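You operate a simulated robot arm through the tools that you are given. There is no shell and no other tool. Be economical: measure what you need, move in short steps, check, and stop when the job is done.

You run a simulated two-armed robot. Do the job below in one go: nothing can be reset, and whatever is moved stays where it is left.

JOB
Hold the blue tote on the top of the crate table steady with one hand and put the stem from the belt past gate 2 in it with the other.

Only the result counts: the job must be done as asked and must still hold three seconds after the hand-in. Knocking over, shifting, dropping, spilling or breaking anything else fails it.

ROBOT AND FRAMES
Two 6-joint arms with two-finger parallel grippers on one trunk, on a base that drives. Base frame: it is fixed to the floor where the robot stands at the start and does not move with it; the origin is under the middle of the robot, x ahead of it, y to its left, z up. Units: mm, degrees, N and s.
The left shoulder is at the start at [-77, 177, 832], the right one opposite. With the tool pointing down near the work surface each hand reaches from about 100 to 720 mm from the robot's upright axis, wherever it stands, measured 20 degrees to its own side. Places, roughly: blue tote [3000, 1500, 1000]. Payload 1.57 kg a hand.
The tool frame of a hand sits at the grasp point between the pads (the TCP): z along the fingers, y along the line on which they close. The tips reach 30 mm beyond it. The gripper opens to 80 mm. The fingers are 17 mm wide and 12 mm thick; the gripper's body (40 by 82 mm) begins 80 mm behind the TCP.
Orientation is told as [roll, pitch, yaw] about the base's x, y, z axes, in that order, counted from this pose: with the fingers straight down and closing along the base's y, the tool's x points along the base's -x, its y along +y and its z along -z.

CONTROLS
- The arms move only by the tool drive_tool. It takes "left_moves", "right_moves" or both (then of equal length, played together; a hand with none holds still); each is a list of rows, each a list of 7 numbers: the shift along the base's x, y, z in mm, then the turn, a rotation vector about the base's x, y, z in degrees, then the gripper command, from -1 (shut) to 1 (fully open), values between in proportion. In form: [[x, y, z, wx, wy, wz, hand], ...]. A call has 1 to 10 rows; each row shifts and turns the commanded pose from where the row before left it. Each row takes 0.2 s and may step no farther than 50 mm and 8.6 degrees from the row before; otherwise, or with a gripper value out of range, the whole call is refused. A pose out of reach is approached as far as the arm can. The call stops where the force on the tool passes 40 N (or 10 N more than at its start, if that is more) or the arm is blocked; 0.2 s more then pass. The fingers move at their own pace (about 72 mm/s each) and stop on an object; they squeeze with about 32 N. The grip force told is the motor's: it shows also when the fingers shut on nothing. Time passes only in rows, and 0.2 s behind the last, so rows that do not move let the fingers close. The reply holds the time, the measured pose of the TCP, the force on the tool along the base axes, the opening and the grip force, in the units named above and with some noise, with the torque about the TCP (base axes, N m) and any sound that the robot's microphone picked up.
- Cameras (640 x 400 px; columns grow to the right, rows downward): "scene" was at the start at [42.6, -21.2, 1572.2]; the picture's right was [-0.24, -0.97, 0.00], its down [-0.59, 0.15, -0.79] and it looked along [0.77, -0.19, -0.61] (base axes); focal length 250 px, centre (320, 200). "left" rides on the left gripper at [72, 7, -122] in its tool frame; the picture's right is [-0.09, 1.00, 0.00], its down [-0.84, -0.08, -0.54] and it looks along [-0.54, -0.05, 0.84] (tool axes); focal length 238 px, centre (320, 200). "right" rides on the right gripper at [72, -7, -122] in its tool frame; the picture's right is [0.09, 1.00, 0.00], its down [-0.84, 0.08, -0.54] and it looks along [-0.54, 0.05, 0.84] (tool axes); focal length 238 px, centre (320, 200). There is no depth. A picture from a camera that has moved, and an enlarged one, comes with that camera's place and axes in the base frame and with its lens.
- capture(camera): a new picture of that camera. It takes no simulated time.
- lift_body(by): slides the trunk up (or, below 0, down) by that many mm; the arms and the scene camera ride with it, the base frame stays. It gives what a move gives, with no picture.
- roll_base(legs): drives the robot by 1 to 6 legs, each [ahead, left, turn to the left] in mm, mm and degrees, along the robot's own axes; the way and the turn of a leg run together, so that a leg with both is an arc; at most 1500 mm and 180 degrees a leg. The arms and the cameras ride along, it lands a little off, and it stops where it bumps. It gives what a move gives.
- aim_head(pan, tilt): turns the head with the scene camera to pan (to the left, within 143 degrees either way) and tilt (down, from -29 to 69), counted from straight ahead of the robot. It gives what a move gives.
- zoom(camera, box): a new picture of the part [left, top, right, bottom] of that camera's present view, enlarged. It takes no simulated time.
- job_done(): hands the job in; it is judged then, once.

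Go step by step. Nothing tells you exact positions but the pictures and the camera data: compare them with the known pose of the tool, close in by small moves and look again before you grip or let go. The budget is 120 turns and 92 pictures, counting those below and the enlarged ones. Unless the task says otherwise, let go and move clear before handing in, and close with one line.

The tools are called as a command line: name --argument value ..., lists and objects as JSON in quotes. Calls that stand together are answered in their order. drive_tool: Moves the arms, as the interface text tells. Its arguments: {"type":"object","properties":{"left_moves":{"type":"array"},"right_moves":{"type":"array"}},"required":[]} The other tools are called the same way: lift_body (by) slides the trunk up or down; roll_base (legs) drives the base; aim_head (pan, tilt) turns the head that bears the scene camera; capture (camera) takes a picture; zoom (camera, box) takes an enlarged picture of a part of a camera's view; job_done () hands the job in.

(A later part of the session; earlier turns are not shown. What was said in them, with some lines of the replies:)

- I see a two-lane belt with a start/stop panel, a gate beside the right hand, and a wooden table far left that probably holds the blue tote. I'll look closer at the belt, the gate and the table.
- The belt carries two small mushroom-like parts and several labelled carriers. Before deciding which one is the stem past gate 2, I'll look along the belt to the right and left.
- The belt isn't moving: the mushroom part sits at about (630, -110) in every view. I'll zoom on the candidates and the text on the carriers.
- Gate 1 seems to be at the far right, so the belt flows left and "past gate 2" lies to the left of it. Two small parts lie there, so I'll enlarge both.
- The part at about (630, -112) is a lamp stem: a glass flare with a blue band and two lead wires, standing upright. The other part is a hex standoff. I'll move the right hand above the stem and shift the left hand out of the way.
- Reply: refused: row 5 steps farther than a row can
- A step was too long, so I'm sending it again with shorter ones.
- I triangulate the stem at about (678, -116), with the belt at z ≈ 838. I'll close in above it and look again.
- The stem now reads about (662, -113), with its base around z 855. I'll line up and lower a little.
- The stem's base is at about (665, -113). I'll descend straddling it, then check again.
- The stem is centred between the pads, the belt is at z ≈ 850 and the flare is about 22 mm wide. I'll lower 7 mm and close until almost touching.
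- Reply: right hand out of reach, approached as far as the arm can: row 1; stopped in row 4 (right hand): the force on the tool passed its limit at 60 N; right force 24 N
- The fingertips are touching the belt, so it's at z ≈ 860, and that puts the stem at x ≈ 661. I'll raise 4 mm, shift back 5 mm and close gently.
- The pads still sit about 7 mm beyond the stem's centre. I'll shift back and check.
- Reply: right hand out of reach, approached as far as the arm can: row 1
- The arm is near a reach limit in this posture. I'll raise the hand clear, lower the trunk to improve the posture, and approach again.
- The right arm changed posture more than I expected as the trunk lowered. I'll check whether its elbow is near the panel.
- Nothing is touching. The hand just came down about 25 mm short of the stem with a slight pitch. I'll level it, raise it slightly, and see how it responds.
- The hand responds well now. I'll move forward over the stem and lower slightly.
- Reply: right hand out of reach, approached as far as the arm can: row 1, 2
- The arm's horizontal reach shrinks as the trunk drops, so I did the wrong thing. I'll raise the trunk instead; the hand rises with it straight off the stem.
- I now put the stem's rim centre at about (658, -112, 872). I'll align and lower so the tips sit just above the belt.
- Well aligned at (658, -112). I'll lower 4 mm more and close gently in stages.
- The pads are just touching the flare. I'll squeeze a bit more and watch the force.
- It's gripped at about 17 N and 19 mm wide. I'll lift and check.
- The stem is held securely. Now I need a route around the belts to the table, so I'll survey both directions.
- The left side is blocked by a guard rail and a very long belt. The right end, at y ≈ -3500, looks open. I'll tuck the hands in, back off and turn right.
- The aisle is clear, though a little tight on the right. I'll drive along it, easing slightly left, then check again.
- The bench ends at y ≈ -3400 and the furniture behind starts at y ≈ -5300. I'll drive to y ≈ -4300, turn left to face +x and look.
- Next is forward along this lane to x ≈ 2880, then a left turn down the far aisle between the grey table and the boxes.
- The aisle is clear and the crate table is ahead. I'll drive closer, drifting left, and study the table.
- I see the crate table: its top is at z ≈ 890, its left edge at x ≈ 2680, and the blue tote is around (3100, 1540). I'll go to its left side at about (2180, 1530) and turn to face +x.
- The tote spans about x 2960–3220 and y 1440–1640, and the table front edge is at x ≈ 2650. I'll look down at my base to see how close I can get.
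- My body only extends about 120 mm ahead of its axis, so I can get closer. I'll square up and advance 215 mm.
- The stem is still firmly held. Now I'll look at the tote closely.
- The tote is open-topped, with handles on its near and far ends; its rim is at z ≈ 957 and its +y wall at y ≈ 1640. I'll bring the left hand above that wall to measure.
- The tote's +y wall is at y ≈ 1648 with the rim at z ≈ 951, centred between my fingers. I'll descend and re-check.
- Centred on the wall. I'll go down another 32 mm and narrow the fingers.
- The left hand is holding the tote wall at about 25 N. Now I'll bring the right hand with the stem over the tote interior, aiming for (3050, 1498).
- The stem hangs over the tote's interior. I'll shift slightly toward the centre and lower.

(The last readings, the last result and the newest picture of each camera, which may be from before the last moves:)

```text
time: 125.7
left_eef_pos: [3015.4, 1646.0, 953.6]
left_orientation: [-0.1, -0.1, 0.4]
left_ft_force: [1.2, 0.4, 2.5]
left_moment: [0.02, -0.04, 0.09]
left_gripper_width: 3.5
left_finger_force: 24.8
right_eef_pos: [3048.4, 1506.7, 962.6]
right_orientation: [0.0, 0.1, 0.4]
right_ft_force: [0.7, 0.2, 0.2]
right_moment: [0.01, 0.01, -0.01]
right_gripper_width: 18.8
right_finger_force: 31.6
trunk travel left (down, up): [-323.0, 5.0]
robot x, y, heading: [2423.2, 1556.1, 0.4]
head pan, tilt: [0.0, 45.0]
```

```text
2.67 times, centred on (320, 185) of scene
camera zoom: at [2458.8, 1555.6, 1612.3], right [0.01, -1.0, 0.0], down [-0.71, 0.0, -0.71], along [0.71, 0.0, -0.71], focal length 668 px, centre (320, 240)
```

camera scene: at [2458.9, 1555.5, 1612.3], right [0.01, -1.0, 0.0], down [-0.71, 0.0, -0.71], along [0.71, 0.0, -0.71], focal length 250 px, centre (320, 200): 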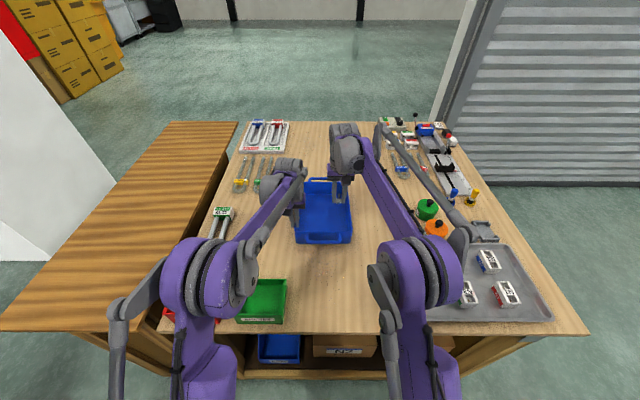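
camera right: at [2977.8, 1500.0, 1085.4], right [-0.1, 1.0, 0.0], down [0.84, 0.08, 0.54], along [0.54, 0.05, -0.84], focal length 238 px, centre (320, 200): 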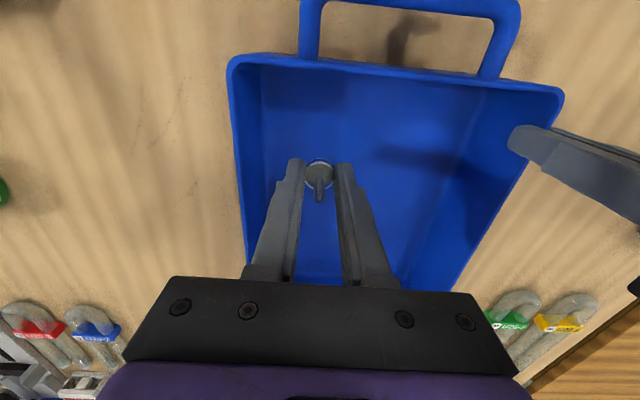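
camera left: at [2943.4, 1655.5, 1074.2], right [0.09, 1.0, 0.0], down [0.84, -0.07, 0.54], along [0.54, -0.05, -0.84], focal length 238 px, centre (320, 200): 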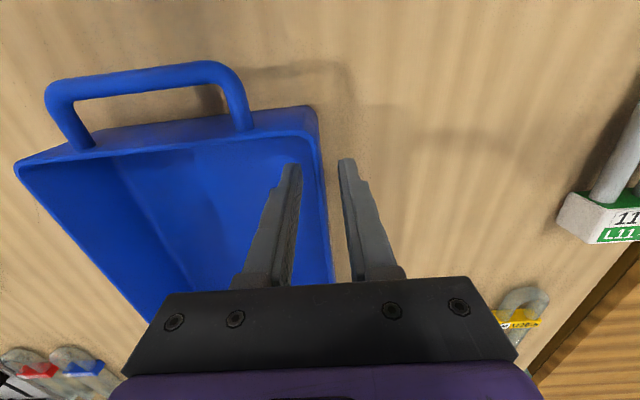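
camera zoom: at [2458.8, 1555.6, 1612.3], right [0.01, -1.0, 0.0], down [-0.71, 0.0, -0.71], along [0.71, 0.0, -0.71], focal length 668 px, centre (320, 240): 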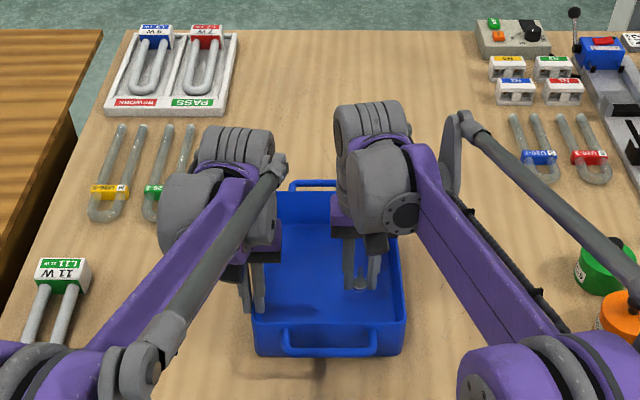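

drive_tool --right_moves '[[0, 0, -15, 0, 0, 0, -0.6], [0, 0, -15, 0, 0, 0, -0.6]]'

zoom --camera "right" --box '[240, 120, 400, 220]'

zoom --camera "scene" --box '[310, 190, 360, 230]'

```text
time: 126.3
left_eef_pos: [3014.4, 1646.5, 951.9]
left_orientation: [-0.1, 0.1, 0.4]
left_ft_force: [0.5, 0.6, 1.3]
left_moment: [0.0, -0.07, 0.06]
left_gripper_width: 3.8
left_finger_force: 24.7
right_eef_pos: [3050.5, 1506.7, 933.8]
right_orientation: [0.0, 0.0, 0.4]
right_ft_force: [-0.2, 0.2, -0.4]
right_moment: [0.01, 0.01, 0.02]
right_gripper_width: 19.1
right_finger_force: 31.9
trunk travel left (down, up): [-323.0, 5.0]
robot x, y, heading: [2422.0, 1555.4, 0.4]
head pan, tilt: [0.0, 45.0]
```

```text
4.00 times, centred on (320, 170) of right
camera zoom: at [2978.8, 1499.9, 1055.9], right [-0.1, 1.0, 0.0], down [0.84, 0.08, 0.54], along [0.54, 0.05, -0.84], focal length 953 px, centre (320, 320)
```

zoom: 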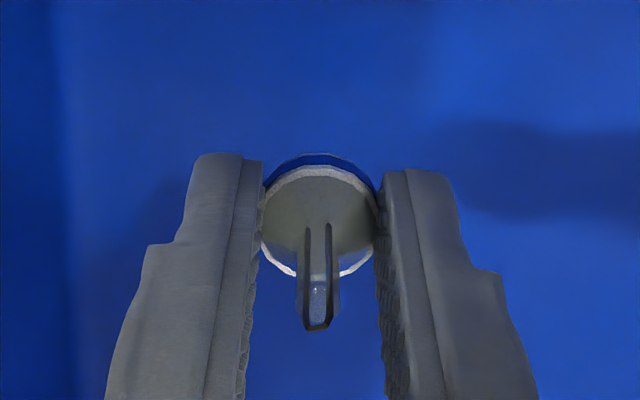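

```text
10.00 times, centred on (335, 210) of scene
camera zoom: at [2458.8, 1555.6, 1612.3], right [0.01, -1.0, 0.0], down [-0.71, 0.0, -0.71], along [0.71, 0.0, -0.71], focal length 2504 px, centre (170, 100)
```

zoom: 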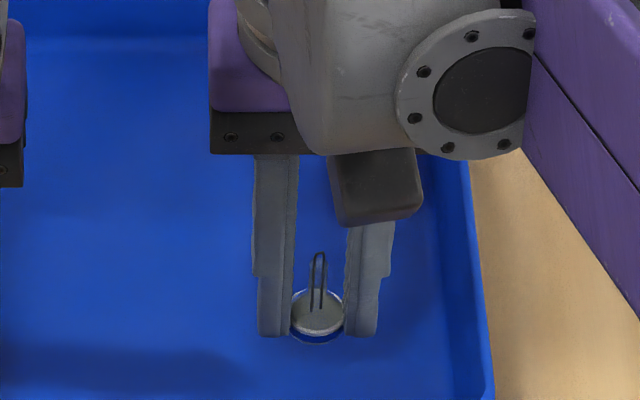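

The stem is just above the tote floor. I'll lower in small steps while watching the force.

drive_tool --right_moves '[[0, 0, -4, 0, 0, 0, -0.6], [0, 0, -3, 0, 0, 0, -0.6]]'

drive_tool --right_moves '[[0, 0, -3, 0, 0, 0, -0.6]]'

zoom --camera "scene" --box '[310, 190, 360, 230]'

```text
time: 126.9
left_eef_pos: [3015.1, 1645.9, 954.6]
left_orientation: [0.0, 0.0, 0.4]
left_ft_force: [1.4, 0.9, 1.6]
left_moment: [0.02, -0.02, 0.1]
left_gripper_width: 3.7
left_finger_force: 24.2
right_eef_pos: [3050.7, 1506.8, 927.0]
right_orientation: [0.1, 0.1, 0.5]
right_ft_force: [-0.2, -0.2, 0.1]
right_moment: [-0.01, 0.0, 0.0]
right_gripper_width: 18.9
right_finger_force: 32.0
trunk travel left (down, up): [-323.0, 5.0]
robot x, y, heading: [2421.2, 1556.4, 0.1]
head pan, tilt: [0.0, 45.0]
```

```text
time: 127.3
left_eef_pos: [3014.3, 1646.1, 953.7]
left_orientation: [0.0, 0.0, 0.3]
left_ft_force: [0.3, 0.3, 1.8]
left_moment: [0.04, -0.01, 0.1]
left_gripper_width: 3.7
left_finger_force: 24.6
right_eef_pos: [3050.9, 1505.9, 923.5]
right_orientation: [-0.1, 0.1, 0.4]
right_ft_force: [-0.3, 0.0, -0.5]
right_moment: [-0.01, 0.01, -0.04]
right_gripper_width: 19.1
right_finger_force: 32.3
trunk travel left (down, up): [-323.0, 5.0]
robot x, y, heading: [2421.4, 1558.0, 0.5]
head pan, tilt: [0.0, 45.0]
```

```text
10.00 times, centred on (335, 210) of scene
camera zoom: at [2458.8, 1555.6, 1612.3], right [0.01, -1.0, 0.0], down [-0.71, 0.0, -0.71], along [0.71, 0.0, -0.71], focal length 2504 px, centre (170, 100)
```

zoom: 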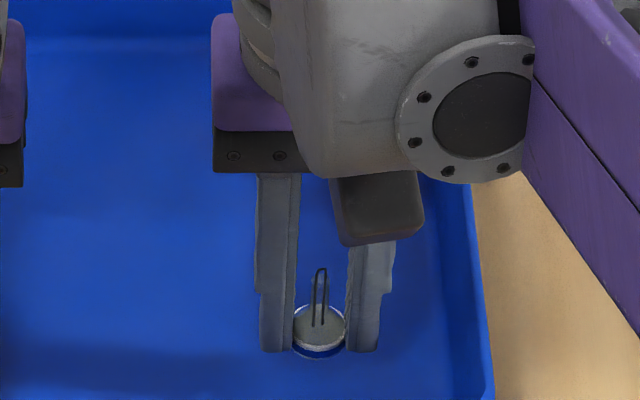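

drive_tool --right_moves '[[0, 0, -3, 0, 0, 0, -0.6]]'

drive_tool --right_moves '[[0, 0, -3, 0, 0, 0, -0.6]]'

```text
time: 127.7
left_eef_pos: [3015.5, 1646.3, 953.8]
left_orientation: [0.0, 0.0, 0.4]
left_ft_force: [0.7, -0.9, 1.5]
left_moment: [0.04, 0.01, 0.04]
left_gripper_width: 4.0
left_finger_force: 24.3
right_eef_pos: [3050.9, 1506.0, 919.4]
right_orientation: [0.0, 0.0, 0.4]
right_ft_force: [-0.7, -0.4, 0.1]
right_moment: [0.01, 0.01, 0.01]
right_gripper_width: 19.1
right_finger_force: 32.6
trunk travel left (down, up): [-323.0, 5.0]
robot x, y, heading: [2423.5, 1556.2, 0.5]
head pan, tilt: [0.0, 45.0]
```

```text
time: 128.1
left_eef_pos: [3015.1, 1645.7, 954.3]
left_orientation: [0.1, 0.0, 0.4]
left_ft_force: [0.9, -0.7, 1.2]
left_moment: [0.02, -0.02, 0.05]
left_gripper_width: 3.5
left_finger_force: 24.5
right_eef_pos: [3051.2, 1505.8, 918.0]
right_orientation: [0.0, 0.0, 0.4]
right_ft_force: [0.4, 0.4, 0.0]
right_moment: [-0.03, -0.03, -0.03]
right_gripper_width: 19.0
right_finger_force: 32.6
trunk travel left (down, up): [-323.0, 5.0]
robot x, y, heading: [2424.9, 1556.7, 0.4]
head pan, tilt: [0.0, 45.0]
```

drive_tool --right_moves '[[0, 0, -3, 0, 0, 0, -0.6]]'

drive_tool --right_moves '[[0, 0, -3, 0, 0, 0, -0.6]]'

zoom --camera "right" --box '[240, 120, 400, 220]'

zoom --camera "scene" --box '[310, 190, 360, 230]'

```text
time: 128.5
left_eef_pos: [3013.6, 1646.9, 953.5]
left_orientation: [0.0, -0.1, 0.5]
left_ft_force: [0.7, 0.0, 0.8]
left_moment: [0.0, 0.01, 0.07]
left_gripper_width: 3.6
left_finger_force: 24.5
right_eef_pos: [3050.8, 1506.4, 913.4]
right_orientation: [0.0, 0.0, 0.4]
right_ft_force: [-0.1, -0.3, -0.6]
right_moment: [0.01, -0.01, 0.04]
right_gripper_width: 19.0
right_finger_force: 31.9
trunk travel left (down, up): [-323.0, 5.0]
robot x, y, heading: [2422.0, 1557.2, 0.4]
head pan, tilt: [0.0, 45.0]
```

```text
time: 128.9
left_eef_pos: [3014.9, 1646.6, 953.6]
left_orientation: [-0.1, -0.1, 0.4]
left_ft_force: [-0.3, 0.8, 0.9]
left_moment: [-0.01, -0.01, 0.1]
left_gripper_width: 3.8
left_finger_force: 24.5
right_eef_pos: [3051.5, 1504.4, 911.8]
right_orientation: [0.1, 0.0, 0.4]
right_ft_force: [1.2, -0.8, 0.0]
right_moment: [-0.01, -0.01, 0.01]
right_gripper_width: 19.0
right_finger_force: 31.8
trunk travel left (down, up): [-323.0, 5.0]
robot x, y, heading: [2422.4, 1552.7, 0.7]
head pan, tilt: [0.0, 45.0]
```

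```text
4.00 times, centred on (320, 170) of right
camera zoom: at [2979.9, 1499.0, 1034.2], right [-0.1, 0.99, 0.0], down [0.84, 0.08, 0.54], along [0.54, 0.05, -0.84], focal length 953 px, centre (320, 320)
```

zoom: 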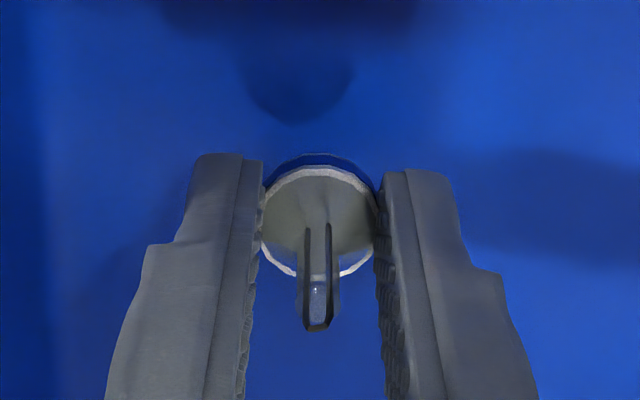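

```text
10.00 times, centred on (335, 210) of scene
camera zoom: at [2458.8, 1555.6, 1612.3], right [0.01, -1.0, 0.0], down [-0.71, 0.0, -0.71], along [0.71, 0.0, -0.71], focal length 2504 px, centre (170, 100)
```

zoom: 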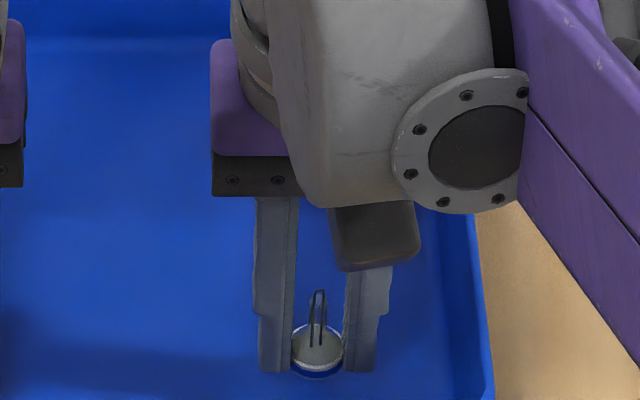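

Still no contact, so I'll continue in small steps.

drive_tool --right_moves '[[0, 0, -3, 0, 0, 0, -0.6]]'

drive_tool --right_moves '[[0, 0, -3, 0, 0, 0, -0.6]]'

drive_tool --right_moves '[[0, 0, -3, 0, 0, 0, -0.6]]'

zoom --camera "right" --box '[240, 120, 400, 220]'

```text
time: 129.3
left_eef_pos: [3015.3, 1645.9, 952.7]
left_orientation: [0.0, 0.0, 0.3]
left_ft_force: [0.1, 0.7, 0.9]
left_moment: [-0.01, 0.0, 0.08]
left_gripper_width: 3.8
left_finger_force: 24.8
right_eef_pos: [3051.3, 1505.2, 908.0]
right_orientation: [0.1, 0.0, 0.4]
right_ft_force: [0.1, 0.1, -0.4]
right_moment: [0.01, -0.01, 0.0]
right_gripper_width: 19.1
right_finger_force: 32.2
trunk travel left (down, up): [-323.0, 5.0]
robot x, y, heading: [2420.1, 1558.3, 0.4]
head pan, tilt: [0.0, 45.0]
```

```text
time: 129.7
left_eef_pos: [3015.9, 1645.5, 953.4]
left_orientation: [-0.1, 0.0, 0.4]
left_ft_force: [0.4, -0.1, 0.4]
left_moment: [0.02, 0.0, 0.07]
left_gripper_width: 3.7
left_finger_force: 24.9
right_eef_pos: [3050.9, 1504.6, 906.3]
right_orientation: [0.0, 0.0, 0.4]
right_ft_force: [0.6, -0.3, 1.0]
right_moment: [0.0, 0.03, -0.03]
right_gripper_width: 18.7
right_finger_force: 31.7
trunk travel left (down, up): [-323.0, 5.0]
robot x, y, heading: [2423.0, 1554.9, 0.5]
head pan, tilt: [0.0, 45.0]
```

```text
time: 130.1
left_eef_pos: [3014.6, 1646.0, 953.7]
left_orientation: [-0.1, 0.0, 0.5]
left_ft_force: [-0.5, 0.0, 0.6]
left_moment: [0.01, -0.02, 0.04]
left_gripper_width: 3.6
left_finger_force: 24.3
right_eef_pos: [3050.7, 1505.5, 901.2]
right_orientation: [0.1, 0.1, 0.4]
right_ft_force: [-0.9, 0.2, -0.2]
right_moment: [-0.01, 0.0, -0.04]
right_gripper_width: 18.8
right_finger_force: 32.2
trunk travel left (down, up): [-323.0, 5.0]
robot x, y, heading: [2420.8, 1555.1, 0.5]
head pan, tilt: [0.0, 45.0]
```

```text
4.00 times, centred on (320, 170) of right
camera zoom: at [2979.6, 1498.5, 1025.2], right [-0.1, 1.0, 0.0], down [0.84, 0.08, 0.54], along [0.54, 0.05, -0.84], focal length 953 px, centre (320, 320)
```

zoom: 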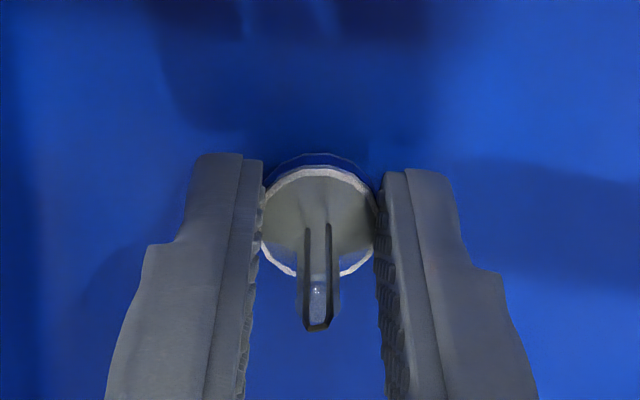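

drive_tool --right_moves '[[0, 0, -3, 0, 0, 0, -0.6]]'

drive_tool --right_moves '[[0, 0, -3, 0, 0, 0, -0.6]]'

drive_tool --right_moves '[[0, 0, -2, 0, 0, 0, -0.6]]'

zoom --camera "right" --box '[240, 120, 400, 220]'

```text
time: 130.5
left_eef_pos: [3014.2, 1646.2, 953.7]
left_orientation: [0.0, 0.0, 0.3]
left_ft_force: [0.2, -0.3, 0.6]
left_moment: [-0.03, -0.04, 0.09]
left_gripper_width: 3.9
left_finger_force: 24.8
right_eef_pos: [3050.5, 1506.5, 899.4]
right_orientation: [0.0, 0.0, 0.3]
right_ft_force: [0.3, 0.0, 0.1]
right_moment: [-0.04, 0.0, 0.02]
right_gripper_width: 19.1
right_finger_force: 31.7
trunk travel left (down, up): [-323.0, 5.0]
robot x, y, heading: [2421.5, 1559.3, 0.3]
head pan, tilt: [0.0, 45.0]
```

```text
time: 130.9
left_eef_pos: [3014.0, 1645.6, 954.3]
left_orientation: [0.0, 0.0, 0.4]
left_ft_force: [1.8, -1.1, -2.2]
left_moment: [0.01, 0.51, 0.07]
left_gripper_width: 3.7
left_finger_force: 24.5
right_eef_pos: [3050.3, 1505.2, 897.4]
right_orientation: [0.1, 0.0, 0.3]
right_ft_force: [-0.4, 0.7, 11.9]
right_moment: [-0.01, -0.02, -0.01]
right_gripper_width: 18.8
right_finger_force: 31.8
trunk travel left (down, up): [-323.0, 5.0]
robot x, y, heading: [2421.7, 1558.8, 0.2]
head pan, tilt: [0.0, 45.0]
```

```text
time: 131.3
left_eef_pos: [3013.9, 1646.2, 954.0]
left_orientation: [0.0, -0.1, 0.3]
left_ft_force: [2.1, -2.8, -5.7]
left_moment: [-0.05, 0.24, 0.07]
left_gripper_width: 3.5
left_finger_force: 24.6
right_eef_pos: [3051.1, 1504.7, 896.4]
right_orientation: [0.2, -0.1, 0.4]
right_ft_force: [1.8, 2.1, 22.9]
right_moment: [0.07, -0.13, 0.02]
right_gripper_width: 19.3
right_finger_force: 31.7
trunk travel left (down, up): [-323.0, 5.0]
robot x, y, heading: [2421.6, 1556.6, 0.6]
head pan, tilt: [0.0, 45.0]
```

```text
4.00 times, centred on (320, 170) of right
camera zoom: at [2979.4, 1498.8, 1018.8], right [-0.1, 0.99, 0.0], down [0.84, 0.08, 0.54], along [0.54, 0.06, -0.84], focal length 953 px, centre (320, 320)
```

zoom: 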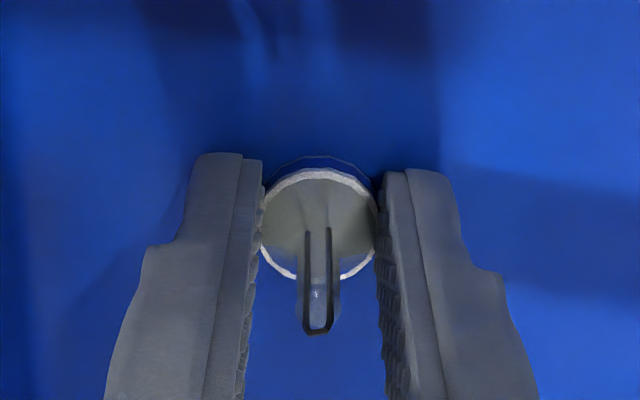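

The stem has touched the tote floor at TCP z ≈ 897. I'll ease up 4 mm to unload it and open the right gripper slowly.

drive_tool --right_moves '[[0, 0, 3.5, 0, 0, 0, -0.6], [0, 0, 0, 0, 0, 0, -0.52], [0, 0, 0, 0, 0, 0, -0.45], [0, 0, 0, 0, 0, 0, -0.35], [0, 0, 0, 0, 0, 0, -0.2], [0, 0, 0, 0, 0, 0, -0.2]]'

zoom --camera "right" --box '[240, 120, 400, 220]'

```text
time: 132.7
left_eef_pos: [3015.6, 1646.2, 952.8]
left_orientation: [0.0, 0.0, 0.4]
left_ft_force: [-0.1, 0.2, 0.6]
left_moment: [-0.02, -0.02, 0.07]
left_gripper_width: 4.0
left_finger_force: 24.3
right_eef_pos: [3049.6, 1504.5, 898.4]
right_orientation: [0.0, 0.0, 0.4]
right_ft_force: [-0.4, 0.5, -0.2]
right_moment: [0.02, 0.01, 0.04]
right_gripper_width: 32.0
right_finger_force: 0.1
trunk travel left (down, up): [-323.0, 5.0]
robot x, y, heading: [2423.4, 1556.2, 0.5]
head pan, tilt: [0.0, 45.0]
```

```text
4.00 times, centred on (320, 170) of right
camera zoom: at [2979.6, 1498.4, 1021.3], right [-0.1, 0.99, 0.0], down [0.84, 0.08, 0.54], along [0.54, 0.05, -0.84], focal length 953 px, centre (320, 320)
```

zoom: 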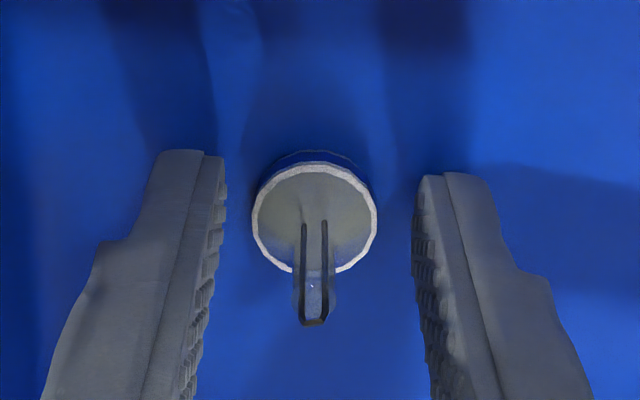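

The stem stands free on the tote floor. I'll raise the right hand straight up and pull it back the way it came.

drive_tool --right_moves '[[0, 0, 15, 0, 0, 0, -0.2], [0, 0, 40, 0, 0, 0, -0.2], [0, 0, 45, 0, 0, 0, -0.2], [0, -5, 45, 0, 0, 0, -0.2], [-10, -15, 45, 0, 0, 0, -0.2], [-30, -15, 35, 0, 0, 0, -0.2], [-45, -15, 10, 0, 0, 0, -0.2], [-45, -15, 0, 0, 0, 0, -0.2], [-45, -15, 0, 0, 0, 0, -0.2], [-45, -15, 0, 0, 0, 0, -0.2]]'

zoom --camera "scene" --box '[260, 165, 371, 255]'

```text
time: 134.9
left_eef_pos: [3014.9, 1645.1, 953.2]
left_orientation: [0.0, 0.0, 0.5]
left_ft_force: [-2.8, 0.2, 2.4]
left_moment: [0.03, -0.5, 0.02]
left_gripper_width: 3.8
left_finger_force: 24.7
right_eef_pos: [2830.6, 1409.8, 1132.9]
right_orientation: [0.1, 0.0, 0.3]
right_ft_force: [-0.6, 0.4, -0.6]
right_moment: [-0.01, -0.01, -0.02]
right_gripper_width: 32.1
right_finger_force: 0.0
trunk travel left (down, up): [-323.0, 5.0]
robot x, y, heading: [2420.5, 1549.9, 0.3]
head pan, tilt: [0.0, 45.0]
```

```text
4.44 times, centred on (316, 210) of scene
camera zoom: at [2457.2, 1555.2, 1612.1], right [0.01, -1.0, 0.0], down [-0.71, 0.0, -0.71], along [0.71, 0.0, -0.71], focal length 1113 px, centre (340, 156)
```

zoom: 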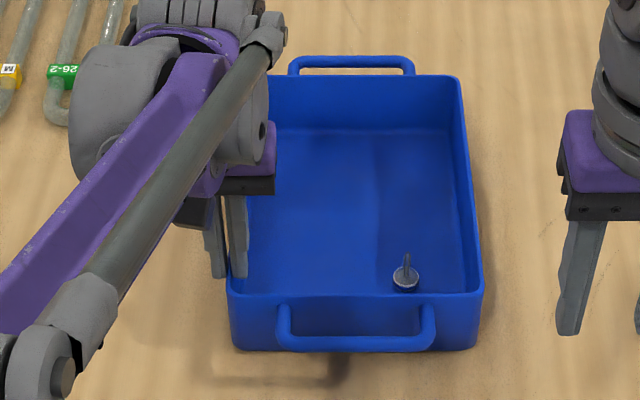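

The stem stands in the tote and the right hand is clear. I'll release the left hand gently and raise it.

drive_tool --left_moves '[[0, 0, 0, 0, 0, 0, -0.8], [0, 0, 0, 0, 0, 0, -0.5], [0, 0, 0, 0, 0, 0, -0.3], [0, 0, 0, 0, 0, 0, -0.3], [0, 0, 15, 0, 0, 0, -0.3], [0, 0, 35, 0, 0, 0, -0.3], [0, 0, 45, 0, 0, 0, -0.3], [0, 0, 45, 0, 0, 0, -0.3], [0, 0, 40, 0, 0, 0, -0.3], [-40, 10, 20, 0, 0, 0, -0.3]]'

capture --camera "scene"

zoom --camera "scene" --box '[260, 165, 371, 255]'

```text
time: 137.1
left_eef_pos: [2973.0, 1654.6, 1156.5]
left_orientation: [0.0, 0.0, 0.3]
left_ft_force: [-0.3, 0.7, 0.9]
left_moment: [0.01, 0.01, 0.0]
left_gripper_width: 28.0
left_finger_force: 0.1
right_eef_pos: [2829.5, 1410.8, 1135.1]
right_orientation: [0.0, -0.1, 0.4]
right_ft_force: [0.0, 0.4, 0.4]
right_moment: [-0.01, -0.02, 0.03]
right_gripper_width: 31.8
right_finger_force: 0.1
trunk travel left (down, up): [-323.0, 5.0]
robot x, y, heading: [2421.8, 1554.7, 0.4]
head pan, tilt: [0.0, 45.0]
```

```text
14 pictures are left
camera scene: at [2455.8, 1556.0, 1612.2], right [0.01, -1.0, 0.0], down [-0.71, 0.0, -0.71], along [0.71, 0.0, -0.71], focal length 250 px, centre (320, 200)
```

scene: 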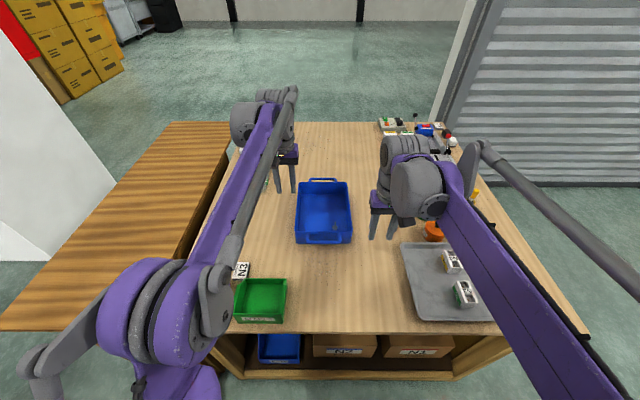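

```text
4.44 times, centred on (316, 210) of scene
camera zoom: at [2455.8, 1556.0, 1612.2], right [0.01, -1.0, 0.0], down [-0.71, 0.0, -0.71], along [0.71, 0.0, -0.71], focal length 1113 px, centre (340, 156)
```

zoom: 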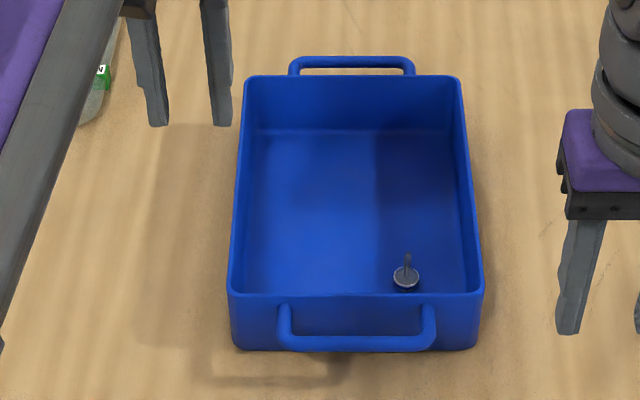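

The stem stands upright in the blue tote, the tote hasn't moved, and both hands are clear, so I'm handing in.

job_done

```text
The job is handed in.
```

I set the stem from the belt past gate 2 upright in the blue tote while the left hand held the tote steady. Both hands are clear and the job is handed in.
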